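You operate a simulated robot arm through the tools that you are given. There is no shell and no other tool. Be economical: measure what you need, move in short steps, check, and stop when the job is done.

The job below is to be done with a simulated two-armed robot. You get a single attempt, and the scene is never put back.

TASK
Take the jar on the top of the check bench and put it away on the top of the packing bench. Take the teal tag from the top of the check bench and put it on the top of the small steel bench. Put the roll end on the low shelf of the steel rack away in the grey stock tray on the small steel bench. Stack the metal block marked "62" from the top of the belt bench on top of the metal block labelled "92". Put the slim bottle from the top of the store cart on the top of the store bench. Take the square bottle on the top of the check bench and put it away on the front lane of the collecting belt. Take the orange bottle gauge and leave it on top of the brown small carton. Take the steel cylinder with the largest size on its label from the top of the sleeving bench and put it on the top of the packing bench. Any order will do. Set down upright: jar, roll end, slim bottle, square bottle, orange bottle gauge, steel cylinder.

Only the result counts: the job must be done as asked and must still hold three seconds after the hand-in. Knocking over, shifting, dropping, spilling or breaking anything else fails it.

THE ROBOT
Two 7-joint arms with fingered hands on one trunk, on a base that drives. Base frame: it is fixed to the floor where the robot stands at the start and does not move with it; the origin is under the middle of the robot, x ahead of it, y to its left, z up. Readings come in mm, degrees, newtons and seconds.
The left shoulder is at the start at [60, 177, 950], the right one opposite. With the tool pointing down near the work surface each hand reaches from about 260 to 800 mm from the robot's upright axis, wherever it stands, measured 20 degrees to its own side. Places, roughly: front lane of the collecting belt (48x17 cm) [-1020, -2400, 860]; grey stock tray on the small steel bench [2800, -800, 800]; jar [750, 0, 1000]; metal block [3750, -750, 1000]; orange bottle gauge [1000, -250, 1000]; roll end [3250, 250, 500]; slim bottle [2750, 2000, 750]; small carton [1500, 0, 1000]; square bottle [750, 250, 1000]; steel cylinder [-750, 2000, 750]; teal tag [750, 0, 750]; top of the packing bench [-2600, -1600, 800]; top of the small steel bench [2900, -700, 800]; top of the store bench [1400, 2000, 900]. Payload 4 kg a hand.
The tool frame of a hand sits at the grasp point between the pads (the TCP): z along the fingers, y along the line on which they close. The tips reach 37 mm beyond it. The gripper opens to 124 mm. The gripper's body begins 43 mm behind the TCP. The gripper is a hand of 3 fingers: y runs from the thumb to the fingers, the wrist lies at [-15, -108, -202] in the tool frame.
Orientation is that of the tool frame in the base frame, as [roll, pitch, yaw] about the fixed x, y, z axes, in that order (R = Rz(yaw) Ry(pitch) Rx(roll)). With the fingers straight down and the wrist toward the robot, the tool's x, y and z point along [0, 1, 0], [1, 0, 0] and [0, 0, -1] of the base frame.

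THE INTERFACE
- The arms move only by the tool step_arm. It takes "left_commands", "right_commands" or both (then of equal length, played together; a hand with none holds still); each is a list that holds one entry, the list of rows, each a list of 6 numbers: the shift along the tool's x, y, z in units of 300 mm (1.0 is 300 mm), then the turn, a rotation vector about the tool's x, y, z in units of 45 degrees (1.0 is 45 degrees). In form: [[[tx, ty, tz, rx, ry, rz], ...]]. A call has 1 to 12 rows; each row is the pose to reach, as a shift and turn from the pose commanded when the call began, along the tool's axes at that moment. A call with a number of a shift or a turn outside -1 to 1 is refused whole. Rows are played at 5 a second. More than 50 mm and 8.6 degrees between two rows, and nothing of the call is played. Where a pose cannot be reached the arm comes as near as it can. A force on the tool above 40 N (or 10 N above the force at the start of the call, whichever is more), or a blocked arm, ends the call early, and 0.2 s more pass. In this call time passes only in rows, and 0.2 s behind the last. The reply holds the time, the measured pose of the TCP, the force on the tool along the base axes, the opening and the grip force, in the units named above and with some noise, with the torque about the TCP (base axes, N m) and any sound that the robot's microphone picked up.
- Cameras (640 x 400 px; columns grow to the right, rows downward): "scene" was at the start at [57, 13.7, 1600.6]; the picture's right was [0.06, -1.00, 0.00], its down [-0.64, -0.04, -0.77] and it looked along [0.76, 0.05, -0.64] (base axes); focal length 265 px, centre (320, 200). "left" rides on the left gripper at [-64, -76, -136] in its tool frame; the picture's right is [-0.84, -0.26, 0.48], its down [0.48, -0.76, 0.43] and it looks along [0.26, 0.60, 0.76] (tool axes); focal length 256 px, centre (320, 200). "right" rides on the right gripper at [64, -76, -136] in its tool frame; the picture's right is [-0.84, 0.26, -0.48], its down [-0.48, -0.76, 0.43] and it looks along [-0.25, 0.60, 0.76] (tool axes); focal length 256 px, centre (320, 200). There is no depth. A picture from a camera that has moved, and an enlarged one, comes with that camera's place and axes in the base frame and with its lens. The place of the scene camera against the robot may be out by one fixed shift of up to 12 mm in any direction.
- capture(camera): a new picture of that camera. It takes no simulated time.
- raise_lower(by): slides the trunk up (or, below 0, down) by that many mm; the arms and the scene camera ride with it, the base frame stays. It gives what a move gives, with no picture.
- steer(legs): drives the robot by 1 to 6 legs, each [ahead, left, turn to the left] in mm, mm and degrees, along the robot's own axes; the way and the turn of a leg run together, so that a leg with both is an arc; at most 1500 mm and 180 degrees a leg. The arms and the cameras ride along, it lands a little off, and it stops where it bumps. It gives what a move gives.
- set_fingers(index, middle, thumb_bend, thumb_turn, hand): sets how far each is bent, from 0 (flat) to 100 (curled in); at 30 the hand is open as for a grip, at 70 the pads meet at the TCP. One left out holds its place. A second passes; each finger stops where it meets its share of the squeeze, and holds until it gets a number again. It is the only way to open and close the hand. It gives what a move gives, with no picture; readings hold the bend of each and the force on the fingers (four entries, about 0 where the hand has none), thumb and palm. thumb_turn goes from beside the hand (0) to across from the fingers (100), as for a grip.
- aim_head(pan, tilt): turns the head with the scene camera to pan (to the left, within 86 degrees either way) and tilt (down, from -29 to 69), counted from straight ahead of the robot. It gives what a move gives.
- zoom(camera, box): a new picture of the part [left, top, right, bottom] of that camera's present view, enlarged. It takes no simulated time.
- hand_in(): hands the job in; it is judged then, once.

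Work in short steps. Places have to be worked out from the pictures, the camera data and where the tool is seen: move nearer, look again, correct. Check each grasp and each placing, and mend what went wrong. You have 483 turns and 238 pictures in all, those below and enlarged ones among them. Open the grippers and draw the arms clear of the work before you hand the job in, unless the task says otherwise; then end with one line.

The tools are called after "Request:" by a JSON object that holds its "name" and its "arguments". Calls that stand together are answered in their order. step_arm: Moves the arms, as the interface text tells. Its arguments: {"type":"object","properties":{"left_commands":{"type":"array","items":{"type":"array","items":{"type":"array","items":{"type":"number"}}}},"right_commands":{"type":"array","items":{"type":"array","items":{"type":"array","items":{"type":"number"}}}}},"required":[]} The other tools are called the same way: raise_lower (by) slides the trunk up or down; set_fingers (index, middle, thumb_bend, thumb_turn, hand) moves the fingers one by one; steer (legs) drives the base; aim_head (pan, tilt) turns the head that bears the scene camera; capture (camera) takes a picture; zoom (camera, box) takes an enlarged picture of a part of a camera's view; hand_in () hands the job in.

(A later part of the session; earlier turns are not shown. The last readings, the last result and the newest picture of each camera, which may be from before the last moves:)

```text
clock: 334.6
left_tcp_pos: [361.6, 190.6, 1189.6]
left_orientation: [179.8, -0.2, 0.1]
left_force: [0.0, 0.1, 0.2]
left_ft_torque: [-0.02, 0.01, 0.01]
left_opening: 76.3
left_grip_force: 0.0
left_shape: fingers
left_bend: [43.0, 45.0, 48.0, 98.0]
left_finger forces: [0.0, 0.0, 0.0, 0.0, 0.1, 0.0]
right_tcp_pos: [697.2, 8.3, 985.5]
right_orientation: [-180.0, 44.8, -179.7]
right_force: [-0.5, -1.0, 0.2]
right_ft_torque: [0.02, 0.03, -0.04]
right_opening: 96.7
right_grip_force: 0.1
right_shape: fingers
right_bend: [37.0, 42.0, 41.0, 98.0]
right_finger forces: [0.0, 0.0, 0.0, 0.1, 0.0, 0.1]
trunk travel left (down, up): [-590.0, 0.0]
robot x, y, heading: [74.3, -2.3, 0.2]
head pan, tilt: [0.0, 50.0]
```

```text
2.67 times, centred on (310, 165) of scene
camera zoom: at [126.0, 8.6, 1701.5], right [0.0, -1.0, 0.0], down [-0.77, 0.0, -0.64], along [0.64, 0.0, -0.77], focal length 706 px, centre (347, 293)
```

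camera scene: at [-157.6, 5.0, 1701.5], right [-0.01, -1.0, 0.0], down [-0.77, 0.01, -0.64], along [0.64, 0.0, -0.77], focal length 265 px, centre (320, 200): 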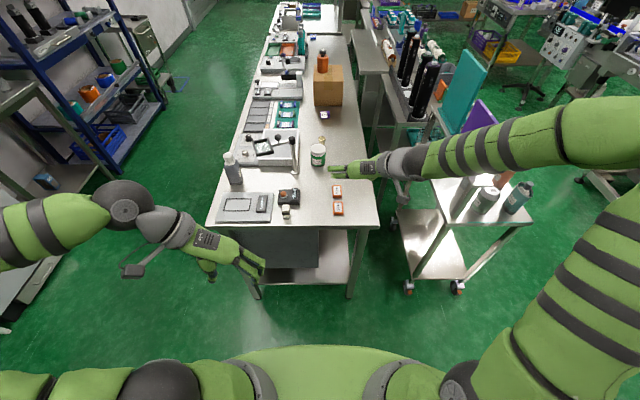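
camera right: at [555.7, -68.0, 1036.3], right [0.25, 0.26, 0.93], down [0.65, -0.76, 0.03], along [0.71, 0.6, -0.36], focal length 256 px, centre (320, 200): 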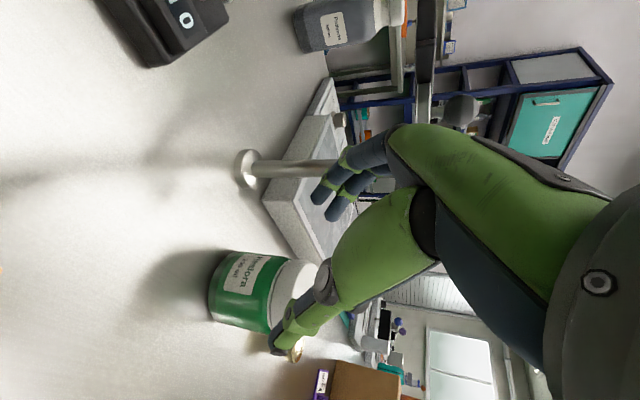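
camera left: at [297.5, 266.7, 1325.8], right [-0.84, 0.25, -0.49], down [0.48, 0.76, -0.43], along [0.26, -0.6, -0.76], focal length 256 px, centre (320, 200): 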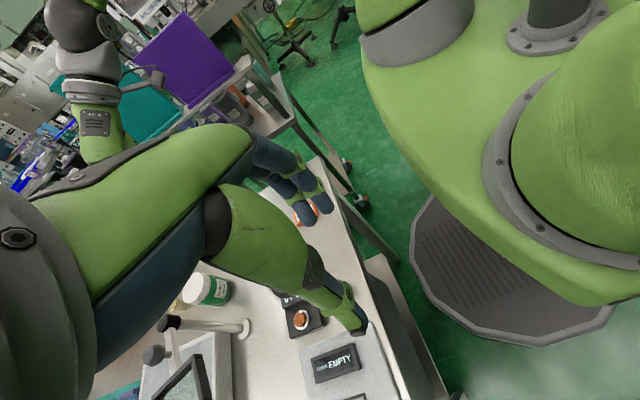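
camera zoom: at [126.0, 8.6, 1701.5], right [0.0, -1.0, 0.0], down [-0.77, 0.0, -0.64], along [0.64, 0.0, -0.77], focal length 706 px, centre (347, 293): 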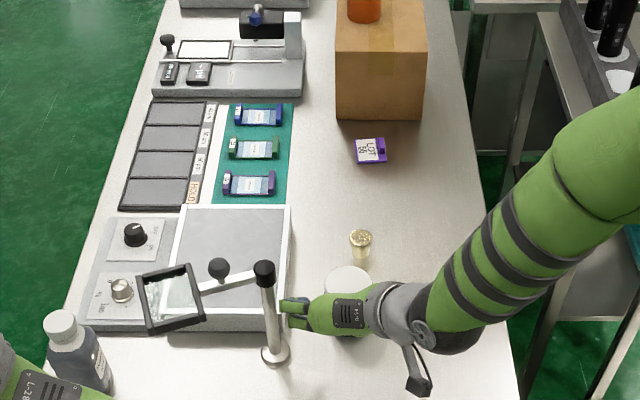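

Fingers pass ~12 mm from the magnifier's post. I shift 6 mm right and advance 118 mm.

Request:
{"name": "step_arm", "arguments": {"right_commands": [[[0, -0.02, 0.05, 0, 0, 0], [0, -0.02, 0.14, 0, 0, 0], [0, -0.02, 0.23, 0, 0, 0], [0, -0.02, 0.32, 0, 0, 0], [0, -0.02, 0.395, 0, 0, 0]]]}}

Request:
{"name": "capture", "arguments": {"camera": "right"}}

Request:
{"name": "zoom", "arguments": {"camera": "scene", "box": [230, 90, 390, 240]}}

```text
clock: 335.8
left_tcp_pos: [361.3, 190.4, 1190.3]
left_orientation: [179.8, -0.3, 0.2]
left_force: [-0.2, -0.1, -0.8]
left_ft_torque: [0.0, 0.0, -0.01]
left_opening: 76.5
left_grip_force: 0.0
left_shape: fingers
left_bend: [43.0, 45.0, 48.0, 98.0]
left_finger forces: [0.0, 0.0, 0.0, 0.0, 0.0, 0.0]
right_tcp_pos: [780.3, 1.6, 902.0]
right_orientation: [179.9, 44.8, -179.7]
right_force: [-0.5, 0.2, -0.2]
right_ft_torque: [-0.04, -0.03, -0.02]
right_opening: 97.0
right_grip_force: 0.4
right_shape: fingers
right_bend: [37.0, 42.0, 41.0, 98.0]
right_finger forces: [0.0, 0.0, 0.1, 0.1, 0.5, 0.1]
trunk travel left (down, up): [-590.0, 0.0]
robot x, y, heading: [74.5, 0.4, -0.0]
head pan, tilt: [0.0, 50.0]
```

```text
110 pictures are left
camera right: at [637.5, -74.6, 953.0], right [0.25, 0.26, 0.93], down [0.65, -0.76, 0.03], along [0.71, 0.6, -0.36], focal length 256 px, centre (320, 200)
```

right: 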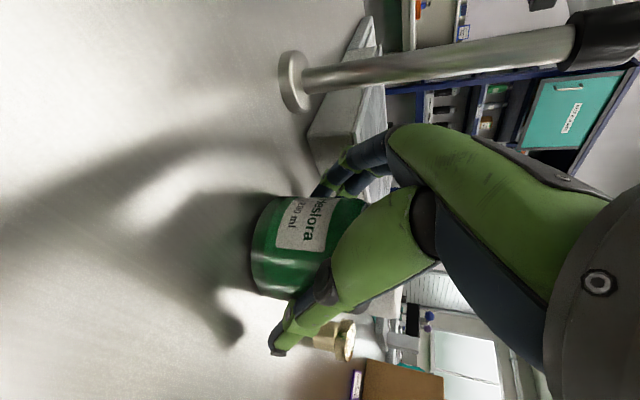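

```text
2.67 times, centred on (310, 165) of scene
camera zoom: at [125.8, 7.8, 1701.5], right [0.0, -1.0, 0.0], down [-0.77, 0.0, -0.64], along [0.64, 0.0, -0.77], focal length 706 px, centre (347, 293)
```

zoom: 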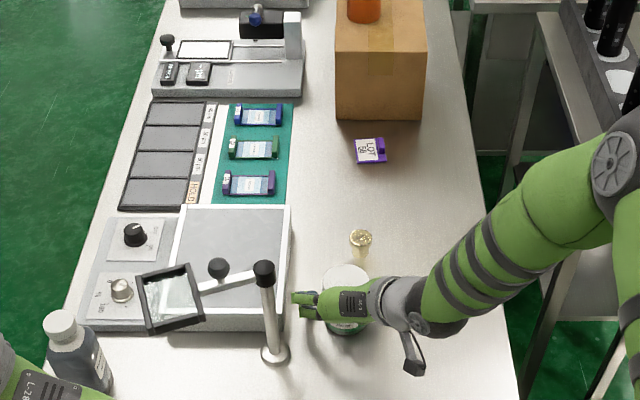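

Jar is inside the grasp. Close.

Request:
{"name": "set_fingers", "arguments": {"hand": "right", "index": 70, "middle": 70, "thumb_bend": 70}}

Request:
{"name": "step_arm", "arguments": {"right_commands": [[[-0.03, 0, -0.03, 0, 0, 0], [-0.08, 0, -0.08, 0, 0, 0], [-0.15, 0, -0.15, 0, 0, 0], [-0.23, 0, -0.23, 0, 0, 0], [-0.3, 0, -0.3, 0, 0, 0]]]}}

Request:
{"name": "capture", "arguments": {"camera": "right"}}

Request:
{"name": "capture", "arguments": {"camera": "scene"}}

```text
clock: 336.8
left_tcp_pos: [360.3, 189.8, 1189.9]
left_orientation: [179.8, -0.2, 0.2]
left_force: [-0.4, -0.1, -0.1]
left_ft_torque: [0.03, -0.03, 0.01]
left_opening: 76.5
left_grip_force: 0.1
left_shape: fingers
left_bend: [43.0, 45.0, 48.0, 98.0]
left_finger forces: [0.0, 0.0, 0.1, 0.0, 0.1, 0.0]
right_tcp_pos: [780.7, 0.4, 904.6]
right_orientation: [179.8, 45.0, -179.8]
right_force: [2.1, -1.8, 12.4]
right_ft_torque: [0.58, -0.33, -0.15]
right_opening: 80.2
right_grip_force: 24.0
right_shape: fingers
right_bend: [46.0, 52.0, 52.0, 97.0]
right_finger forces: [15.2, 7.9, 0.1, 0.0, 24.5, 0.1]
trunk travel left (down, up): [-590.0, 0.0]
robot x, y, heading: [74.7, -0.3, 0.2]
head pan, tilt: [0.0, 50.0]
```

```text
clock: 338.0
left_tcp_pos: [360.2, 188.8, 1189.9]
left_orientation: [179.8, -0.3, 0.1]
left_force: [-0.7, -0.1, -0.9]
left_ft_torque: [-0.03, 0.02, 0.02]
left_opening: 76.4
left_grip_force: 0.1
left_shape: fingers
left_bend: [43.0, 45.0, 48.0, 98.0]
left_finger forces: [0.0, 0.0, 0.1, 0.1, 0.0, 0.0]
right_tcp_pos: [778.7, 0.5, 1028.2]
right_orientation: [180.0, 44.7, -179.6]
right_force: [-0.1, 0.5, -2.5]
right_ft_torque: [-0.03, 0.0, -0.04]
right_opening: 79.2
right_grip_force: 20.9
right_shape: fingers
right_bend: [45.0, 52.0, 53.0, 97.0]
right_finger forces: [13.3, 7.8, 0.0, 0.0, 21.7, 0.0]
trunk travel left (down, up): [-590.0, 0.0]
robot x, y, heading: [77.6, -1.4, 0.1]
head pan, tilt: [0.0, 50.0]
```

```text
108 pictures are left
camera right: at [636.8, -74.7, 1079.9], right [0.25, 0.26, 0.93], down [0.65, -0.76, 0.03], along [0.71, 0.6, -0.36], focal length 256 px, centre (320, 200)
```

right: 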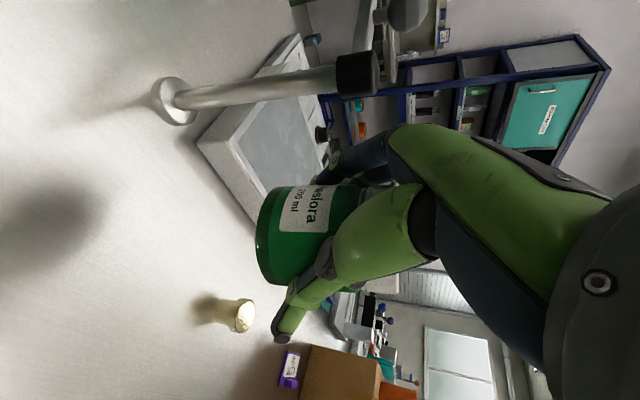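

```text
107 pictures are left
camera scene: at [125.1, 7.8, 1701.5], right [0.0, -1.0, 0.0], down [-0.77, 0.0, -0.64], along [0.64, 0.0, -0.77], focal length 265 px, centre (320, 200)
```

scene: 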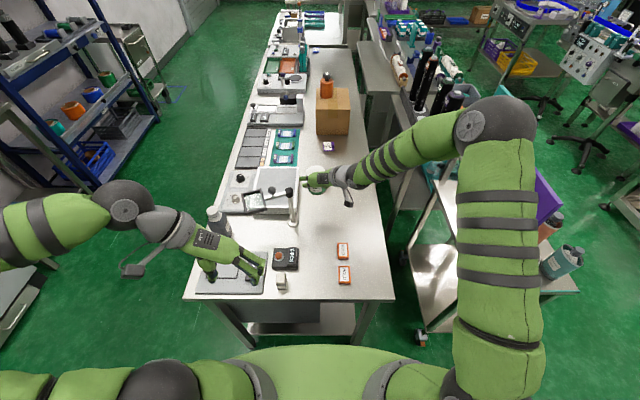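

Jar is held. I draw it back right/up while the left hand moves up near the square bottle, opened.

Request:
{"name": "set_fingers", "arguments": {"hand": "left", "index": 30, "middle": 30, "thumb_bend": 30}}

Request:
{"name": "step_arm", "arguments": {"right_commands": [[[0.03, -0.083, -0.1, 0, 0, 0], [0.06, -0.167, -0.2, 0, 0, 0], [0.09, -0.25, -0.3, 0, 0, 0], [0.12, -0.333, -0.4, 0, 0, 0], [0.15, -0.417, -0.5, 0, 0, 0], [0.18, -0.5, -0.6, 0, 0, 0], [0.21, -0.583, -0.7, 0, 0, 0], [0.236, -0.667, -0.8, 0, 0, 0]]], "left_commands": [[[0.0, -0.1, 0.02, 0, 0, 0], [0.1, -0.2, 0.05, 0, 0, 0], [0.2, -0.3, 0.08, 0, 0, 0], [0.3, -0.4, 0.1, 0, 0, 0], [0.4, -0.5, 0.13, 0, 0, 0], [0.5, -0.59, 0.16, 0, 0, 0], [0.62, -0.593, 0.18, 0, 0, 0], [0.75, -0.593, 0.2, 0, 0, 0]]]}}

Request:
{"name": "capture", "arguments": {"camera": "left"}}

Request:
{"name": "capture", "arguments": {"camera": "scene"}}

```text
clock: 339.0
left_tcp_pos: [360.3, 189.2, 1190.5]
left_orientation: [179.8, -0.3, 0.2]
left_force: [-0.3, 0.5, -0.3]
left_ft_torque: [-0.01, 0.01, -0.01]
left_opening: 123.3
left_grip_force: 0.0
left_shape: fingers
left_bend: [30.0, 30.0, 30.0, 98.0]
left_finger forces: [0.0, 0.1, 0.0, 0.0, 0.0, 0.1]
right_tcp_pos: [779.6, 1.6, 1028.4]
right_orientation: [180.0, 44.9, -179.7]
right_force: [0.2, 0.0, -2.2]
right_ft_torque: [-0.02, 0.01, 0.0]
right_opening: 79.5
right_grip_force: 22.5
right_shape: fingers
right_bend: [45.0, 52.0, 53.0, 97.0]
right_finger forces: [13.3, 7.7, 0.0, 0.1, 21.7, 0.0]
trunk travel left (down, up): [-590.0, 0.0]
robot x, y, heading: [74.3, 0.4, 0.2]
head pan, tilt: [0.0, 50.0]
```

```text
clock: 340.8
left_tcp_pos: [587.1, 367.2, 1132.1]
left_orientation: [179.8, -0.2, 0.2]
left_force: [0.6, 0.1, 0.5]
left_ft_torque: [0.01, 0.0, -0.02]
left_opening: 123.3
left_grip_force: 0.0
left_shape: fingers
left_bend: [30.0, 30.0, 30.0, 98.0]
left_finger forces: [0.0, 0.0, 0.1, 0.1, 0.0, 0.0]
right_tcp_pos: [559.9, -198.8, 1148.8]
right_orientation: [-180.0, 44.8, -179.5]
right_force: [-1.1, 0.3, -2.6]
right_ft_torque: [-0.01, -0.01, -0.02]
right_opening: 79.3
right_grip_force: 21.4
right_shape: fingers
right_bend: [45.0, 52.0, 53.0, 97.0]
right_finger forces: [12.9, 7.9, 0.0, 0.0, 21.6, 0.0]
trunk travel left (down, up): [-590.0, 0.0]
robot x, y, heading: [72.6, -0.4, 0.1]
head pan, tilt: [0.0, 50.0]
```

```text
106 pictures are left
camera left: at [522.8, 444.2, 1267.8], right [-0.84, 0.25, -0.49], down [0.48, 0.76, -0.43], along [0.26, -0.6, -0.76], focal length 256 px, centre (320, 200)
```

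left: 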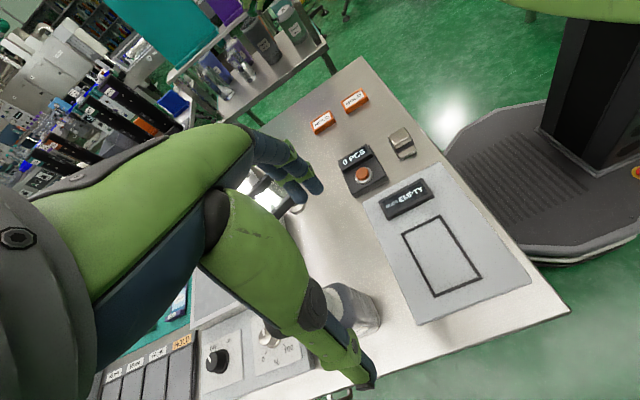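

```text
105 pictures are left
camera scene: at [125.1, 7.5, 1701.5], right [0.0, -1.0, 0.0], down [-0.77, 0.0, -0.64], along [0.64, 0.0, -0.77], focal length 265 px, centre (320, 200)
```

scene: 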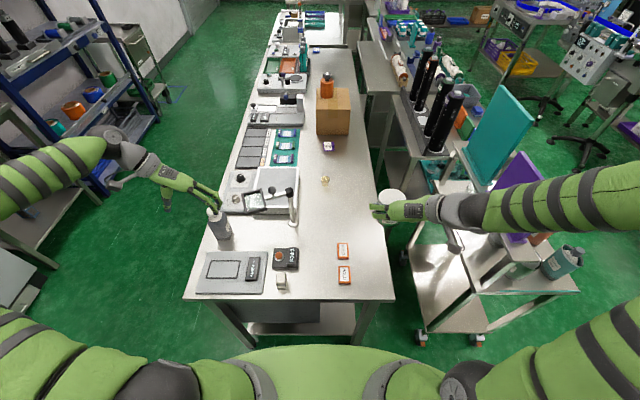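

Zoom on the square bottle for its exact place.

Request:
{"name": "zoom", "arguments": {"camera": "scene", "box": [160, 180, 280, 255]}}

Request:
{"name": "zoom", "arguments": {"camera": "left", "box": [240, 220, 432, 340]}}

```text
5.33 times, centred on (220, 218) of scene
camera zoom: at [125.1, 7.5, 1701.5], right [0.0, -1.0, 0.0], down [-0.77, 0.0, -0.64], along [0.64, 0.0, -0.77], focal length 1411 px, centre (853, 107)
```

zoom: 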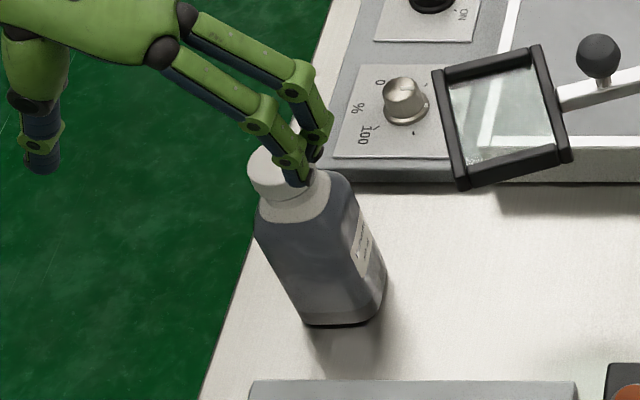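

```text
3.33 times, centred on (336, 280) of left
camera zoom: at [522.8, 444.2, 1267.8], right [-0.84, 0.25, -0.49], down [0.48, 0.76, -0.43], along [0.26, -0.6, -0.76], focal length 853 px, centre (267, -67)
```

zoom: 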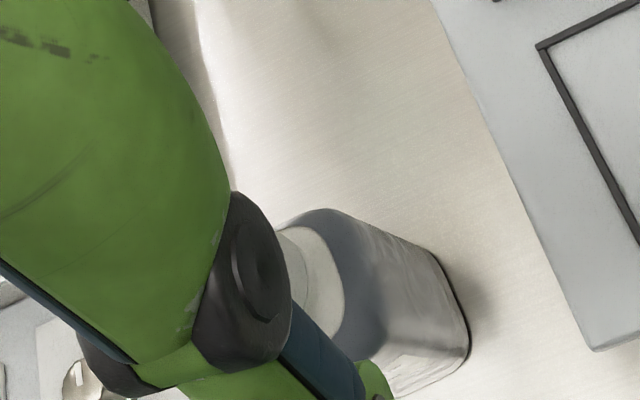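

Bottle: ~48 mm square at centre (655,358), top ≈990 — too tall for a vertical grip, so I tilt the left hand 45° forward as well.

Request:
{"name": "step_arm", "arguments": {"left_commands": [[[-0.03, 0, 0, 0, 0.17, 0], [-0.06, 0, 0, 0, 0.34, 0], [-0.09, 0, 0, 0, 0.51, 0], [-0.12, 0, 0, 0, 0.68, 0], [-0.15, 0, 0, 0, 0.85, 0], [-0.18, 0, 0, 0, 1.0, 0]]]}}

Request:
{"name": "capture", "arguments": {"camera": "left"}}

```text
clock: 342.2
left_tcp_pos: [530.8, 368.2, 1130.7]
left_orientation: [179.8, -45.6, 0.2]
left_force: [0.0, -0.6, 0.3]
left_ft_torque: [-0.01, 0.03, -0.02]
left_opening: 123.1
left_grip_force: 0.0
left_shape: fingers
left_bend: [30.0, 30.0, 30.0, 98.0]
left_finger forces: [0.0, 0.0, 0.0, 0.1, 0.0, 0.0]
right_tcp_pos: [560.0, -199.5, 1148.0]
right_orientation: [180.0, 44.8, -179.7]
right_force: [0.4, -0.2, -2.4]
right_ft_torque: [-0.04, -0.03, 0.01]
right_opening: 79.6
right_grip_force: 21.1
right_shape: fingers
right_bend: [45.0, 52.0, 53.0, 97.0]
right_finger forces: [13.1, 7.9, 0.1, 0.0, 21.5, 0.0]
trunk travel left (down, up): [-590.0, 0.0]
robot x, y, heading: [73.2, -0.1, -0.2]
head pan, tilt: [0.0, 50.0]
```

```text
102 pictures are left
camera left: at [389.4, 444.6, 1180.9], right [-0.24, 0.25, -0.94], down [0.65, 0.76, 0.04], along [0.72, -0.6, -0.35], focal length 256 px, centre (320, 200)
```

left: 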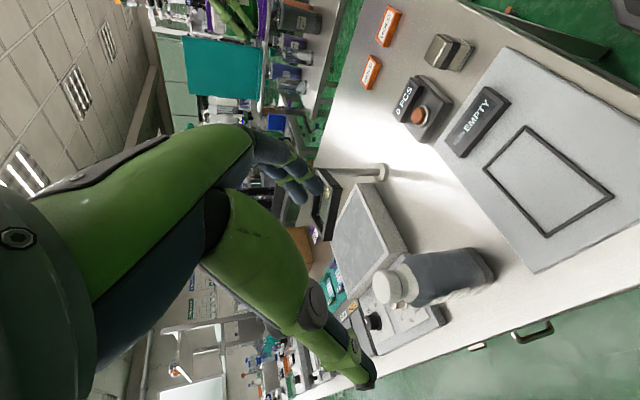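

Bottle centre (650,361), top ≈1008. Move to the pre-grasp pose (565,361,1010).

Request:
{"name": "step_arm", "arguments": {"left_commands": [[[-0.07, 0.01, 0.12, 0, 0, 0], [-0.14, 0.02, 0.24, 0, 0, 0], [-0.209, 0.023, 0.363, 0, 0, 0]]]}}

Request:
{"name": "capture", "arguments": {"camera": "left"}}

Request:
{"name": "zoom", "arguments": {"camera": "scene", "box": [140, 160, 300, 260]}}

```text
clock: 343.0
left_tcp_pos: [563.6, 360.0, 1007.8]
left_orientation: [179.8, -45.3, 0.4]
left_force: [-0.4, 0.3, 0.1]
left_ft_torque: [0.0, 0.02, 0.0]
left_opening: 123.4
left_grip_force: 0.1
left_shape: fingers
left_bend: [30.0, 30.0, 30.0, 98.0]
left_finger forces: [0.0, 0.1, 0.0, 0.0, 0.1, 0.1]
right_tcp_pos: [560.4, -199.4, 1149.4]
right_orientation: [-180.0, 44.9, -179.7]
right_force: [0.2, 0.5, -2.3]
right_ft_torque: [-0.01, -0.06, -0.02]
right_opening: 79.5
right_grip_force: 21.2
right_shape: fingers
right_bend: [45.0, 52.0, 53.0, 97.0]
right_finger forces: [12.9, 7.9, 0.0, 0.0, 21.4, 0.0]
trunk travel left (down, up): [-590.0, 0.0]
robot x, y, heading: [77.9, 0.3, 0.2]
head pan, tilt: [0.0, 50.0]
```

```text
101 pictures are left
camera left: at [421.4, 437.0, 1058.2], right [-0.25, 0.25, -0.94], down [0.65, 0.76, 0.03], along [0.72, -0.6, -0.35], focal length 256 px, centre (320, 200)
```

left: 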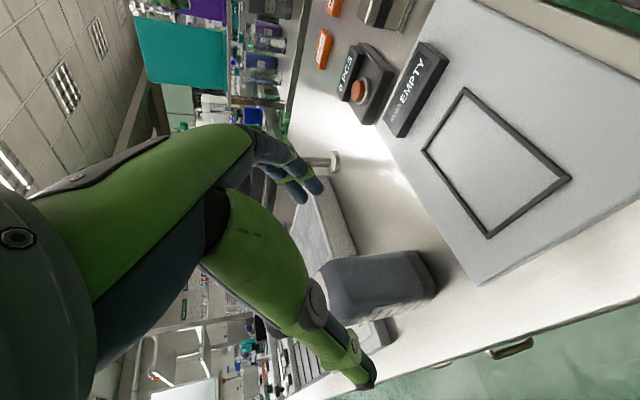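

```text
4.00 times, centred on (220, 210) of scene
camera zoom: at [126.3, 8.5, 1701.5], right [0.0, -1.0, 0.0], down [-0.77, 0.0, -0.64], along [0.64, 0.0, -0.77], focal length 1058 px, centre (720, 160)
```

zoom: 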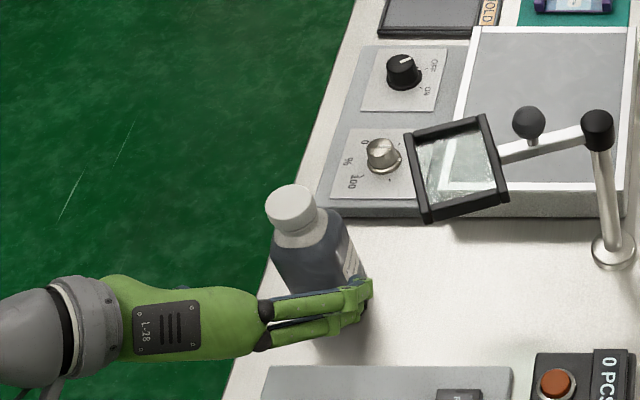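

Centred. Advance 120 mm, close.

Request:
{"name": "step_arm", "arguments": {"left_commands": [[[0, 0, 0.1, 0, 0, 0], [0, 0, 0.2, 0, 0, 0], [0, 0, 0.3, 0, 0, 0], [0, 0, 0.4, 0, 0, 0]]]}}

Request:
{"name": "capture", "arguments": {"camera": "left"}}

Request:
{"name": "set_fingers", "arguments": {"hand": "left", "index": 70, "middle": 70, "thumb_bend": 70}}

Request:
{"name": "capture", "arguments": {"camera": "left"}}

```text
clock: 344.0
left_tcp_pos: [651.6, 360.7, 923.5]
left_orientation: [179.7, -45.2, 0.4]
left_force: [0.1, -0.6, -0.2]
left_ft_torque: [0.01, -0.04, -0.06]
left_opening: 123.4
left_grip_force: 0.0
left_shape: fingers
left_bend: [30.0, 30.0, 30.0, 98.0]
left_finger forces: [0.1, 0.0, 0.0, 0.0, 0.0, 0.0]
right_tcp_pos: [560.3, -200.3, 1146.8]
right_orientation: [179.9, 44.8, -179.8]
right_force: [-0.4, 0.0, -2.1]
right_ft_torque: [-0.02, 0.01, 0.0]
right_opening: 79.5
right_grip_force: 21.0
right_shape: fingers
right_bend: [45.0, 52.0, 53.0, 97.0]
right_finger forces: [12.8, 7.9, 0.0, 0.0, 21.3, 0.0]
trunk travel left (down, up): [-590.0, 0.0]
robot x, y, heading: [77.5, 0.1, 0.0]
head pan, tilt: [0.0, 50.0]
```

```text
99 pictures are left
camera left: at [509.4, 436.9, 975.0], right [-0.25, 0.25, -0.94], down [0.65, 0.76, 0.03], along [0.72, -0.6, -0.35], focal length 256 px, centre (320, 200)
```

left: 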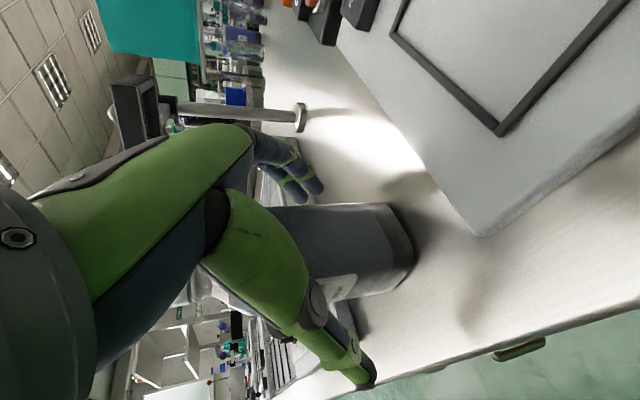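

```text
clock: 345.0
left_tcp_pos: [650.9, 359.6, 926.0]
left_orientation: [179.8, -45.4, 0.3]
left_force: [1.7, 0.4, 11.9]
left_ft_torque: [-0.37, -0.32, 0.03]
left_opening: 64.8
left_grip_force: 23.4
left_shape: fingers
left_bend: [51.0, 54.0, 56.0, 97.0]
left_finger forces: [12.9, 9.2, 0.0, 0.0, 23.8, 0.0]
right_tcp_pos: [560.1, -200.0, 1149.3]
right_orientation: [179.9, 44.7, -179.7]
right_force: [0.3, -0.4, -2.1]
right_ft_torque: [-0.01, -0.01, -0.02]
right_opening: 79.1
right_grip_force: 20.7
right_shape: fingers
right_bend: [45.0, 52.0, 53.0, 97.0]
right_finger forces: [12.8, 7.9, 0.0, 0.0, 21.4, 0.1]
trunk travel left (down, up): [-590.0, 0.0]
robot x, y, heading: [73.5, 3.0, 0.1]
head pan, tilt: [0.0, 50.0]
```

```text
98 pictures are left
camera left: at [508.9, 436.5, 976.2], right [-0.25, 0.25, -0.94], down [0.65, 0.76, 0.04], along [0.72, -0.6, -0.35], focal length 256 px, centre (320, 200)
```

left: 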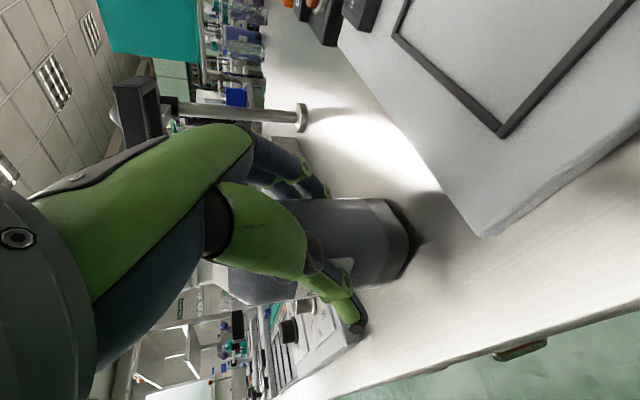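

Gripped at 23 N. Lift 180 mm straight up, check, then back away.

Request:
{"name": "step_arm", "arguments": {"left_commands": [[[0.05, 0, -0.05, 0, 0, 0], [0.13, 0, -0.13, 0, 0, 0], [0.22, 0, -0.22, 0, 0, 0], [0.32, 0, -0.315, 0, 0, 0], [0.426, 0, -0.42, 0, 0, 0]]]}}

Request:
{"name": "capture", "arguments": {"camera": "scene"}}

```text
clock: 346.2
left_tcp_pos: [651.6, 361.3, 1103.9]
left_orientation: [179.6, -45.3, 0.5]
left_force: [-1.1, 0.1, -3.3]
left_ft_torque: [0.03, 0.06, 0.0]
left_opening: 64.0
left_grip_force: 21.2
left_shape: fingers
left_bend: [51.0, 54.0, 56.0, 96.0]
left_finger forces: [12.5, 8.7, 0.1, 0.1, 21.3, 0.0]
right_tcp_pos: [560.2, -199.5, 1148.8]
right_orientation: [179.9, 44.8, -179.7]
right_force: [-0.2, 0.8, -2.4]
right_ft_torque: [-0.05, 0.01, -0.02]
right_opening: 79.4
right_grip_force: 21.7
right_shape: fingers
right_bend: [45.0, 52.0, 53.0, 97.0]
right_finger forces: [12.9, 7.9, 0.1, 0.1, 21.3, 0.1]
trunk travel left (down, up): [-590.0, 0.0]
robot x, y, heading: [76.4, -1.2, 0.1]
head pan, tilt: [0.0, 50.0]
```

```text
97 pictures are left
camera scene: at [125.3, 7.4, 1701.4], right [0.0, -1.0, 0.0], down [-0.77, 0.0, -0.64], along [0.64, 0.0, -0.77], focal length 265 px, centre (320, 200)
```

scene: 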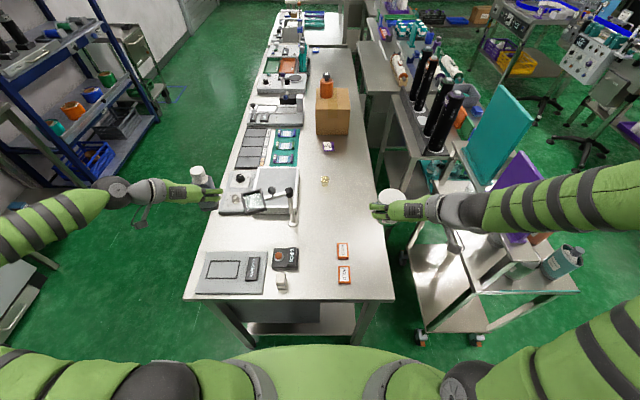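

Both items held. I back off, turn to −y, and drive south toward the collecting belt.

Request:
{"name": "steer", "arguments": {"legs": [[-325, 0, 0], [0, 0, -90], [0, 130, 0], [1350, 0, 0]]}}

Request:
{"name": "aim_head", "arguments": {"pan": -30, "tilt": 30}}

Request:
{"name": "capture", "arguments": {"camera": "scene"}}

```text
clock: 359.5
left_tcp_pos: [217.4, -1944.1, 1102.3]
left_orientation: [179.7, -45.2, -90.7]
left_force: [0.0, -0.6, -3.1]
left_ft_torque: [0.02, -0.03, -0.04]
left_opening: 63.4
left_grip_force: 20.8
left_shape: fingers
left_bend: [51.0, 54.0, 56.0, 96.0]
left_finger forces: [12.2, 8.9, 0.0, 0.0, 21.1, 0.1]
right_tcp_pos: [-342.1, -1841.6, 1147.9]
right_orientation: [-179.9, 44.8, 89.4]
right_force: [0.1, 0.0, -1.7]
right_ft_torque: [0.06, -0.01, -0.02]
right_opening: 79.2
right_grip_force: 20.8
right_shape: fingers
right_bend: [45.0, 52.0, 53.0, 97.0]
right_finger forces: [12.6, 8.1, 0.1, 0.0, 21.2, 0.0]
trunk travel left (down, up): [-590.0, 0.0]
robot x, y, heading: [-135.5, -1362.2, -91.0]
head pan, tilt: [0.0, 50.0]
```

```text
clock: 360.4
left_tcp_pos: [217.5, -1943.9, 1103.1]
left_orientation: [179.6, -45.2, -90.6]
left_force: [0.6, 0.0, -2.5]
left_ft_torque: [0.07, -0.03, 0.02]
left_opening: 63.8
left_grip_force: 20.9
left_shape: fingers
left_bend: [51.0, 54.0, 56.0, 96.0]
left_finger forces: [12.1, 9.0, 0.0, 0.0, 21.0, 0.1]
right_tcp_pos: [-342.9, -1841.1, 1147.1]
right_orientation: [-179.8, 44.8, 89.4]
right_force: [0.5, 0.2, -2.9]
right_ft_torque: [0.04, 0.06, 0.0]
right_opening: 79.5
right_grip_force: 21.4
right_shape: fingers
right_bend: [45.0, 52.0, 53.0, 97.0]
right_finger forces: [12.6, 8.0, 0.1, 0.1, 21.2, 0.0]
trunk travel left (down, up): [-590.0, 0.0]
robot x, y, heading: [-134.7, -1361.8, -90.6]
head pan, tilt: [-30.0, 30.0]
```

```text
96 pictures are left
camera scene: at [-178.1, -1400.8, 1731.0], right [-0.86, 0.51, 0.0], down [0.26, 0.43, -0.87], along [-0.44, -0.74, -0.5], focal length 265 px, centre (320, 200)
```

scene: 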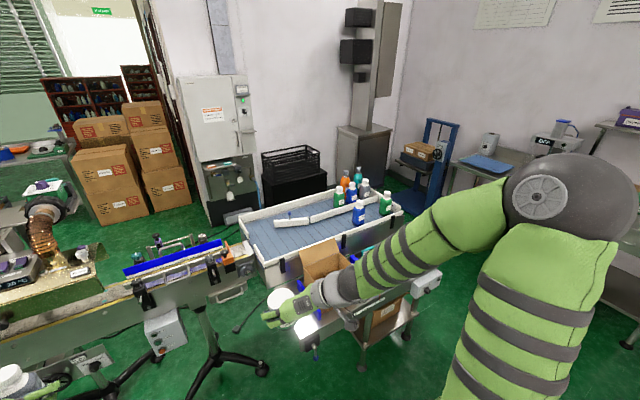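

The belt station is ahead-right; an arm hides part. I slide right 800 mm to face it and look again.

Request:
{"name": "steer", "arguments": {"legs": [[60, -750, 0.6]]}}

Request:
{"name": "aim_head", "arguments": {"pan": 0, "tilt": 40}}

Request:
{"name": "capture", "arguments": {"camera": "scene"}}

```text
clock: 364.5
left_tcp_pos: [-540.3, -1989.4, 1102.5]
left_orientation: [179.8, -45.3, -90.9]
left_force: [-0.6, -1.0, -3.6]
left_ft_torque: [0.04, -0.02, -0.01]
left_opening: 63.7
left_grip_force: 21.2
left_shape: fingers
left_bend: [51.0, 54.0, 56.0, 96.0]
left_finger forces: [12.1, 8.8, 0.0, 0.0, 20.9, 0.0]
right_tcp_pos: [-1099.7, -1886.7, 1148.5]
right_orientation: [179.9, 44.8, 89.0]
right_force: [-0.2, -1.2, -2.2]
right_ft_torque: [-0.01, 0.01, 0.05]
right_opening: 79.2
right_grip_force: 20.6
right_shape: fingers
right_bend: [45.0, 52.0, 53.0, 97.0]
right_finger forces: [12.6, 8.2, 0.1, 0.0, 21.1, 0.1]
trunk travel left (down, up): [-590.0, 0.0]
robot x, y, heading: [-886.9, -1407.3, -91.2]
head pan, tilt: [-30.0, 30.0]
```

```text
clock: 365.5
left_tcp_pos: [-538.3, -1990.7, 1101.9]
left_orientation: [179.6, -45.3, -90.8]
left_force: [-1.1, 0.2, -3.1]
left_ft_torque: [0.04, -0.05, -0.01]
left_opening: 63.7
left_grip_force: 21.5
left_shape: fingers
left_bend: [51.0, 54.0, 56.0, 96.0]
left_finger forces: [12.2, 8.9, 0.1, 0.1, 21.0, 0.1]
right_tcp_pos: [-1098.2, -1885.4, 1149.3]
right_orientation: [180.0, 44.8, 89.0]
right_force: [-0.3, 0.4, -1.8]
right_ft_torque: [0.03, 0.02, 0.03]
right_opening: 79.4
right_grip_force: 21.3
right_shape: fingers
right_bend: [45.0, 52.0, 53.0, 97.0]
right_finger forces: [12.6, 8.2, 0.1, 0.1, 21.1, 0.1]
trunk travel left (down, up): [-590.0, 0.0]
robot x, y, heading: [-888.8, -1407.1, -91.4]
head pan, tilt: [0.0, 40.0]
```

```text
95 pictures are left
camera scene: at [-888.0, -1453.6, 1715.7], right [-1.0, 0.02, 0.0], down [0.01, 0.64, -0.77], along [-0.02, -0.77, -0.64], focal length 265 px, centre (320, 200)
```

scene: 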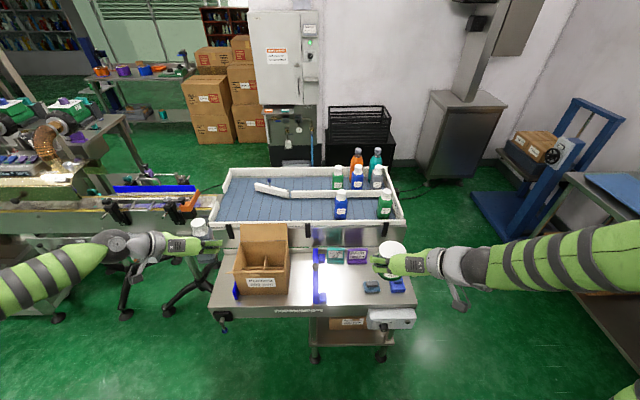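

The front lane has free space near x≈-880, left of its two bottles. An open carton (flaps to z≈1080) stands in front of it, so I first draw the left hand back, inward and up, then yaw it 45° so the arm comes in past the carton.

Request:
{"name": "step_arm", "arguments": {"left_commands": [[[-0.04, 0.07, -0.1, 0, 0, 0], [-0.08, 0.14, -0.2, 0, 0, 0], [-0.12, 0.21, -0.3, 0, 0, 0], [-0.17, 0.28, -0.4, 0, 0, 0], [-0.22, 0.36, -0.5, 0, 0, 0], [-0.27, 0.43, -0.56, 0, 0, 0], [-0.325, 0.5, -0.613, 0, 0, 0]]]}}

Request:
{"name": "step_arm", "arguments": {"left_commands": [[[0, 0, 0, 0.12, 0, -0.12], [0, 0, 0, 0.24, 0, -0.24], [0, 0, 0, 0.36, 0, -0.36], [0, 0, 0, 0.48, 0, -0.48], [0, 0, 0, 0.6, 0, -0.6], [0, 0, 0, 0.707, 0, -0.707]]]}}

Request:
{"name": "capture", "arguments": {"camera": "scene"}}

```text
clock: 367.1
left_tcp_pos: [-659.9, -1850.0, 1196.9]
left_orientation: [180.0, -45.1, -91.2]
left_force: [-0.1, -0.1, -3.1]
left_ft_torque: [0.04, -0.06, 0.01]
left_opening: 63.4
left_grip_force: 21.7
left_shape: fingers
left_bend: [51.0, 54.0, 56.0, 96.0]
left_finger forces: [12.2, 8.9, 0.0, 0.0, 20.8, 0.0]
left hand out of reach, approached as far as the arm can: row 5, 6, 7
right_tcp_pos: [-1101.2, -1886.3, 1148.4]
right_orientation: [179.7, 44.8, 88.8]
right_force: [-0.7, 0.4, -2.0]
right_ft_torque: [0.02, 0.02, -0.02]
right_opening: 79.1
right_grip_force: 20.6
right_shape: fingers
right_bend: [45.0, 52.0, 53.0, 97.0]
right_finger forces: [12.7, 8.1, 0.0, 0.0, 21.2, 0.0]
trunk travel left (down, up): [-590.0, 0.0]
robot x, y, heading: [-888.6, -1406.8, -91.0]
head pan, tilt: [0.0, 40.0]
```

```text
clock: 368.5
left_tcp_pos: [-661.9, -1896.7, 1222.7]
left_orientation: [179.8, -45.1, -45.9]
left_force: [-0.1, -0.2, -4.2]
left_ft_torque: [0.05, -0.02, 0.01]
left_opening: 63.3
left_grip_force: 20.8
left_shape: fingers
left_bend: [51.0, 54.0, 56.0, 96.0]
left_finger forces: [12.1, 9.1, 0.0, 0.0, 21.0, 0.0]
left hand out of reach, approached as far as the arm can: row 1, 2, 3, 4, 5, 6
right_tcp_pos: [-1099.1, -1885.7, 1148.5]
right_orientation: [179.9, 44.8, 89.1]
right_force: [-0.9, -0.4, -3.6]
right_ft_torque: [0.03, 0.03, 0.04]
right_opening: 79.0
right_grip_force: 20.8
right_shape: fingers
right_bend: [45.0, 52.0, 53.0, 97.0]
right_finger forces: [12.6, 8.0, 0.1, 0.0, 21.2, 0.1]
trunk travel left (down, up): [-590.0, 0.0]
robot x, y, heading: [-887.7, -1406.6, -91.2]
head pan, tilt: [0.0, 40.0]
```

```text
94 pictures are left
camera scene: at [-889.4, -1453.9, 1715.6], right [-1.0, 0.02, 0.0], down [0.01, 0.64, -0.77], along [-0.01, -0.77, -0.64], focal length 265 px, centre (320, 200)
```

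scene: 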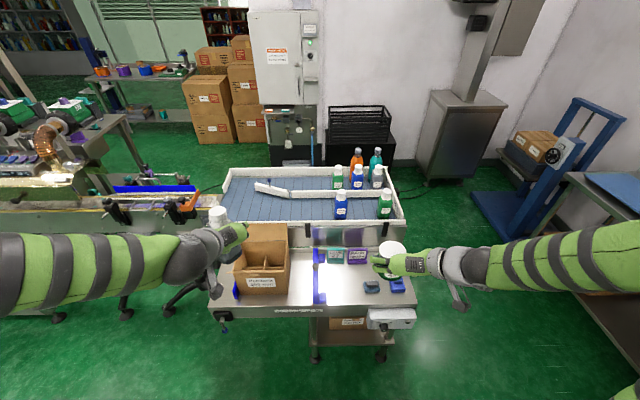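

Yaw reached. Now slide right 195 and ahead 185; the bottle stays well above the carton.

Request:
{"name": "steer", "arguments": {"legs": [[0, -200, 1.2], [185, 0, 0]]}}

Request:
{"name": "capture", "arguments": {"camera": "scene"}}

Request:
{"name": "capture", "arguments": {"camera": "left"}}

```text
clock: 371.2
left_tcp_pos: [-860.4, -2079.8, 1223.2]
left_orientation: [179.7, -44.9, -45.3]
left_force: [-0.2, -0.1, -3.6]
left_ft_torque: [0.05, -0.02, 0.01]
left_opening: 63.3
left_grip_force: 21.1
left_shape: fingers
left_bend: [51.0, 54.0, 56.0, 96.0]
left_finger forces: [12.1, 9.1, 0.0, 0.1, 21.0, 0.1]
right_tcp_pos: [-1298.2, -2072.0, 1148.2]
right_orientation: [-179.9, 44.7, 89.8]
right_force: [0.5, 0.1, -2.0]
right_ft_torque: [0.02, 0.06, -0.02]
right_opening: 78.9
right_grip_force: 21.3
right_shape: fingers
right_bend: [45.0, 52.0, 53.0, 97.0]
right_finger forces: [12.5, 8.1, 0.0, 0.1, 21.2, 0.0]
trunk travel left (down, up): [-590.0, 0.0]
robot x, y, heading: [-1094.9, -1592.7, -90.6]
head pan, tilt: [0.0, 40.0]
```

```text
93 pictures are left
camera scene: at [-1091.9, -1639.4, 1715.6], right [-1.0, 0.01, 0.0], down [0.01, 0.64, -0.77], along [-0.01, -0.77, -0.64], focal length 265 px, centre (320, 200)
```

scene: 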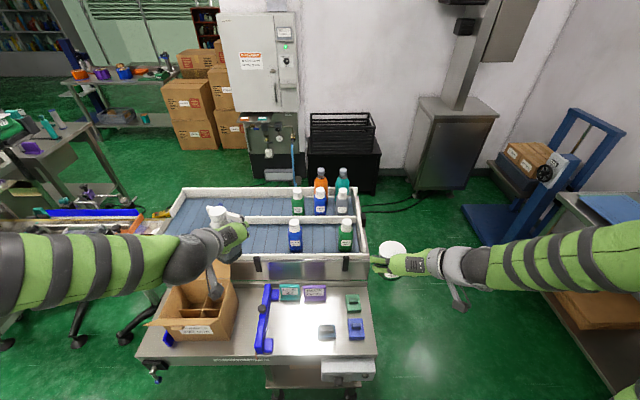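

```text
92 pictures are left
camera left: at [-905.6, -1924.9, 1274.1], right [0.0, 0.36, -0.93], down [1.0, 0.07, 0.03], along [0.08, -0.93, -0.36], focal length 256 px, centre (320, 200)
```

left: 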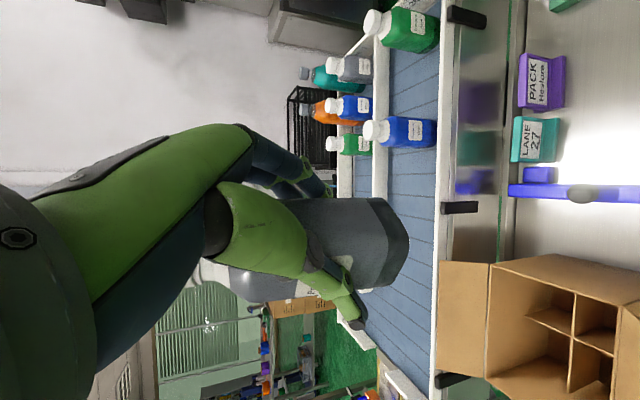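

Lane: y −2304…−2480, free around x −895 (blue bottle at −1004). I extend the left hand over (-895,-2395), keeping it high.

Request:
{"name": "step_arm", "arguments": {"left_commands": [[[0.029, 0.1, 0.088, 0, 0, 0], [0.058, 0.2, 0.176, 0, 0, 0], [0.088, 0.31, 0.265, 0, 0, 0], [0.117, 0.41, 0.353, 0, 0, 0], [0.146, 0.51, 0.44, 0, 0, 0], [0.175, 0.615, 0.53, 0, 0, 0], [0.205, 0.72, 0.618, 0, 0, 0], [0.234, 0.821, 0.706, 0, 0, 0]]]}}

Request:
{"name": "capture", "arguments": {"camera": "scene"}}

Request:
{"name": "capture", "arguments": {"camera": "left"}}

```text
clock: 373.0
left_tcp_pos: [-897.1, -2394.8, 1124.3]
left_orientation: [179.8, -45.0, -45.5]
left_force: [1.1, -1.6, -2.3]
left_ft_torque: [0.1, 0.02, 0.03]
left_opening: 62.7
left_grip_force: 20.1
left_shape: fingers
left_bend: [51.0, 54.0, 57.0, 96.0]
left_finger forces: [11.6, 8.9, 0.0, 0.0, 20.2, 0.0]
right_tcp_pos: [-1299.3, -2074.2, 1148.5]
right_orientation: [179.9, 44.7, 89.6]
right_force: [0.0, 0.3, -2.5]
right_ft_torque: [0.0, 0.01, -0.01]
right_opening: 79.1
right_grip_force: 20.7
right_shape: fingers
right_bend: [45.0, 52.0, 53.0, 97.0]
right_finger forces: [12.5, 8.1, 0.0, 0.0, 21.2, 0.1]
trunk travel left (down, up): [-590.0, 0.0]
robot x, y, heading: [-1095.0, -1593.0, -90.5]
head pan, tilt: [0.0, 40.0]
```

```text
91 pictures are left
camera scene: at [-1093.7, -1639.6, 1715.6], right [-1.0, 0.01, 0.0], down [0.01, 0.64, -0.77], along [-0.01, -0.77, -0.64], focal length 265 px, centre (320, 200)
```

scene: 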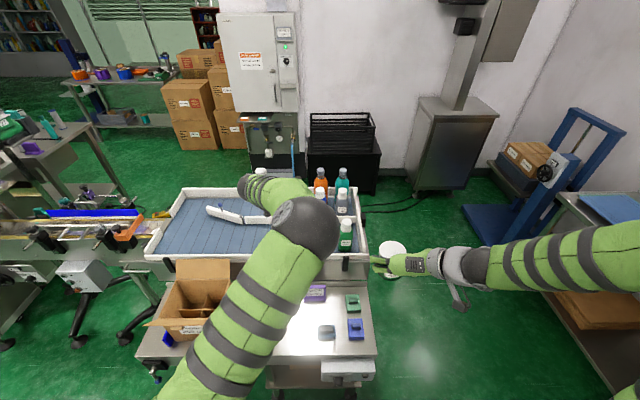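

```text
90 pictures are left
camera left: at [-941.9, -2240.2, 1175.6], right [0.01, 0.36, -0.93], down [1.0, 0.07, 0.03], along [0.08, -0.93, -0.36], focal length 256 px, centre (320, 200)
```

left: 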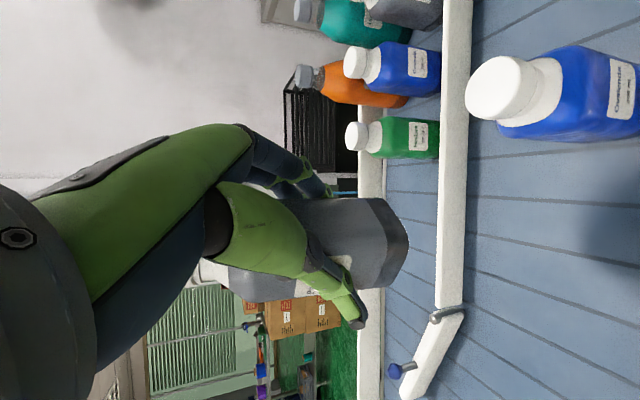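

The free lane part is below. I lower 150 mm with a 20 mm shift away from the blue bottle.

Request:
{"name": "step_arm", "arguments": {"left_commands": [[[-0.06, -0.047, 0.08, 0, 0, 0], [-0.13, -0.047, 0.16, 0, 0, 0], [-0.19, -0.047, 0.235, 0, 0, 0], [-0.26, -0.047, 0.31, 0, 0, 0], [-0.32, -0.047, 0.387, 0, 0, 0]]]}}

Request:
{"name": "capture", "arguments": {"camera": "left"}}

Request:
{"name": "capture", "arguments": {"camera": "scene"}}

```text
clock: 374.2
left_tcp_pos: [-906.8, -2355.7, 1005.9]
left_orientation: [179.6, -45.1, -45.2]
left_force: [-0.8, 0.1, -3.3]
left_ft_torque: [0.04, 0.0, -0.01]
left_opening: 63.0
left_grip_force: 20.1
left_shape: fingers
left_bend: [51.0, 54.0, 57.0, 96.0]
left_finger forces: [11.5, 8.9, 0.0, 0.1, 20.1, 0.0]
left hand out of reach, approached as far as the arm can: row 2, 3, 4, 5
right_tcp_pos: [-1297.7, -2072.5, 1148.0]
right_orientation: [-180.0, 44.7, 89.7]
right_force: [0.1, 0.1, -1.5]
right_ft_torque: [0.0, 0.03, -0.01]
right_opening: 79.1
right_grip_force: 20.6
right_shape: fingers
right_bend: [45.0, 52.0, 53.0, 97.0]
right_finger forces: [12.4, 8.1, 0.0, 0.1, 21.1, 0.0]
trunk travel left (down, up): [-590.0, 0.0]
robot x, y, heading: [-1092.3, -1591.3, -90.8]
head pan, tilt: [0.0, 40.0]
```

```text
89 pictures are left
camera left: at [-951.9, -2200.6, 1057.1], right [0.0, 0.36, -0.93], down [1.0, 0.07, 0.03], along [0.08, -0.93, -0.35], focal length 256 px, centre (320, 200)
```

left: 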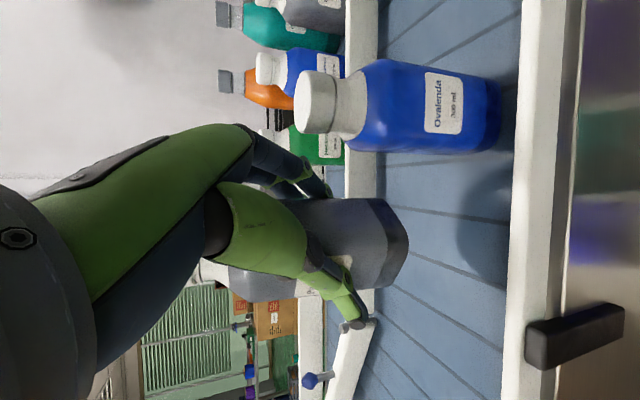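

```text
88 pictures are left
camera scene: at [-1092.2, -1638.0, 1715.7], right [-1.0, 0.01, 0.0], down [0.01, 0.64, -0.77], along [-0.01, -0.77, -0.64], focal length 265 px, centre (320, 200)
```

scene: 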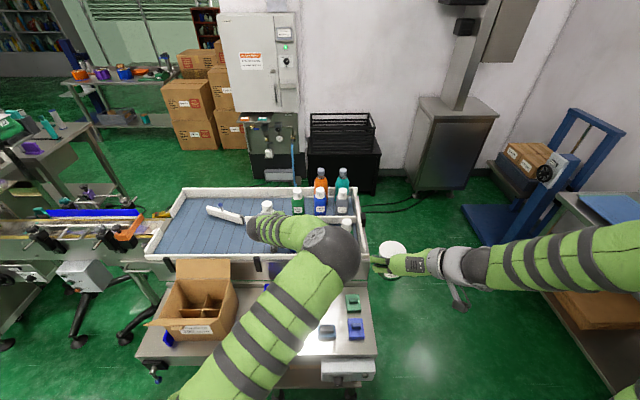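

Reach limit in that posture; I use the base (25 mm left) and the trunk for the descent instead.

Request:
{"name": "steer", "arguments": {"legs": [[10, 25, 0]]}}

Request:
{"name": "raise_lower", "arguments": {"by": -60}}

Request:
{"name": "capture", "arguments": {"camera": "left"}}

```text
clock: 375.0
left_tcp_pos: [-881.1, -2366.7, 1004.8]
left_orientation: [179.7, -44.8, -45.1]
left_force: [0.9, 0.6, -2.9]
left_ft_torque: [0.09, 0.0, -0.05]
left_opening: 62.9
left_grip_force: 20.8
left_shape: fingers
left_bend: [51.0, 54.0, 57.0, 96.0]
left_finger forces: [11.4, 8.9, 0.0, 0.1, 20.3, 0.0]
right_tcp_pos: [-1271.8, -2083.5, 1147.6]
right_orientation: [179.9, 44.6, 89.7]
right_force: [0.4, -0.8, -2.5]
right_ft_torque: [0.0, 0.07, -0.05]
right_opening: 79.3
right_grip_force: 21.0
right_shape: fingers
right_bend: [45.0, 52.0, 53.0, 97.0]
right_finger forces: [12.6, 8.2, 0.0, 0.0, 21.1, 0.1]
trunk travel left (down, up): [-590.0, 0.0]
robot x, y, heading: [-1069.6, -1600.6, -90.5]
head pan, tilt: [0.0, 40.0]
```

```text
clock: 376.0
left_tcp_pos: [-883.1, -2364.8, 946.1]
left_orientation: [179.8, -45.0, -45.3]
left_force: [0.5, -0.3, -2.9]
left_ft_torque: [0.03, 0.0, 0.02]
left_opening: 63.1
left_grip_force: 20.6
left_shape: fingers
left_bend: [51.0, 54.0, 57.0, 96.0]
left_finger forces: [11.5, 8.9, 0.1, 0.1, 20.1, 0.0]
right_tcp_pos: [-1274.5, -2081.9, 1088.2]
right_orientation: [-180.0, 44.7, 89.7]
right_force: [-0.3, -0.2, -2.1]
right_ft_torque: [0.02, 0.02, 0.02]
right_opening: 79.0
right_grip_force: 21.3
right_shape: fingers
right_bend: [45.0, 52.0, 53.0, 97.0]
right_finger forces: [12.7, 8.2, 0.0, 0.0, 21.2, 0.0]
trunk travel left (down, up): [-530.0, 60.0]
robot x, y, heading: [-1069.4, -1599.6, -90.4]
head pan, tilt: [0.0, 40.0]
```

```text
87 pictures are left
camera left: at [-927.1, -2210.4, 997.4], right [0.0, 0.36, -0.93], down [1.0, 0.07, 0.03], along [0.08, -0.93, -0.35], focal length 256 px, centre (320, 200)
```

left: 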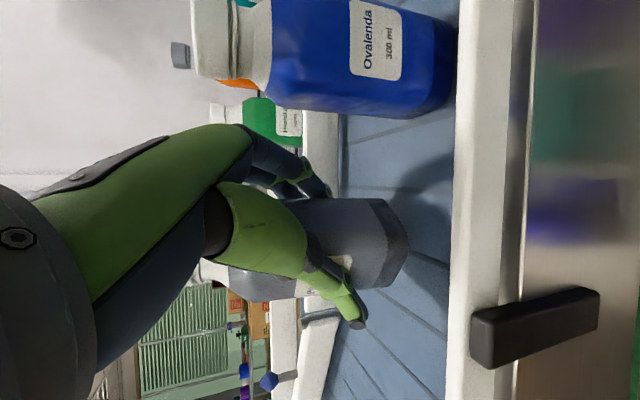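

Request:
{"name": "raise_lower", "arguments": {"by": -12}}

Request:
{"name": "raise_lower", "arguments": {"by": -4}}

Request:
{"name": "capture", "arguments": {"camera": "left"}}

```text
clock: 376.6
left_tcp_pos: [-881.7, -2365.8, 934.2]
left_orientation: [179.6, -45.0, -45.2]
left_force: [-0.7, -0.2, -2.5]
left_ft_torque: [0.04, 0.03, -0.02]
left_opening: 62.8
left_grip_force: 20.1
left_shape: fingers
left_bend: [51.0, 54.0, 57.0, 96.0]
left_finger forces: [11.4, 8.9, 0.0, 0.0, 20.1, 0.1]
right_tcp_pos: [-1274.6, -2081.8, 1076.1]
right_orientation: [-179.9, 44.8, 89.8]
right_force: [0.2, -0.4, -2.2]
right_ft_torque: [0.06, 0.05, -0.05]
right_opening: 79.4
right_grip_force: 21.5
right_shape: fingers
right_bend: [45.0, 52.0, 53.0, 97.0]
right_finger forces: [12.6, 8.1, 0.0, 0.0, 21.2, 0.0]
trunk travel left (down, up): [-518.0, 72.0]
robot x, y, heading: [-1066.0, -1597.3, -90.2]
head pan, tilt: [0.0, 40.0]
```

```text
clock: 377.2
left_tcp_pos: [-883.5, -2365.2, 929.9]
left_orientation: [179.7, -45.1, -45.2]
left_force: [-0.3, -1.0, -2.4]
left_ft_torque: [0.06, -0.03, 0.04]
left_opening: 63.3
left_grip_force: 20.6
left_shape: fingers
left_bend: [51.0, 54.0, 57.0, 96.0]
left_finger forces: [11.4, 8.9, 0.0, 0.0, 20.2, 0.0]
right_tcp_pos: [-1274.5, -2081.7, 1072.4]
right_orientation: [179.9, 44.8, 89.6]
right_force: [-0.8, 0.4, -1.8]
right_ft_torque: [0.04, 0.02, -0.03]
right_opening: 79.1
right_grip_force: 20.8
right_shape: fingers
right_bend: [45.0, 52.0, 53.0, 97.0]
right_finger forces: [12.5, 8.1, 0.1, 0.0, 21.2, 0.1]
trunk travel left (down, up): [-514.0, 76.0]
robot x, y, heading: [-1068.9, -1602.4, -90.5]
head pan, tilt: [0.0, 40.0]
```

```text
86 pictures are left
camera left: at [-927.1, -2210.5, 981.2], right [0.0, 0.36, -0.93], down [1.0, 0.07, 0.03], along [0.08, -0.93, -0.35], focal length 256 px, centre (320, 200)
```

left: 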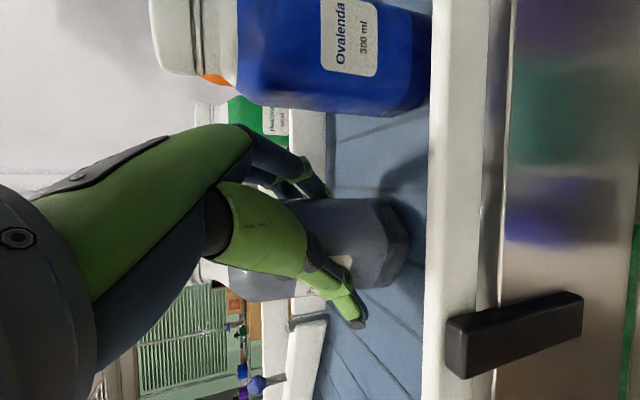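

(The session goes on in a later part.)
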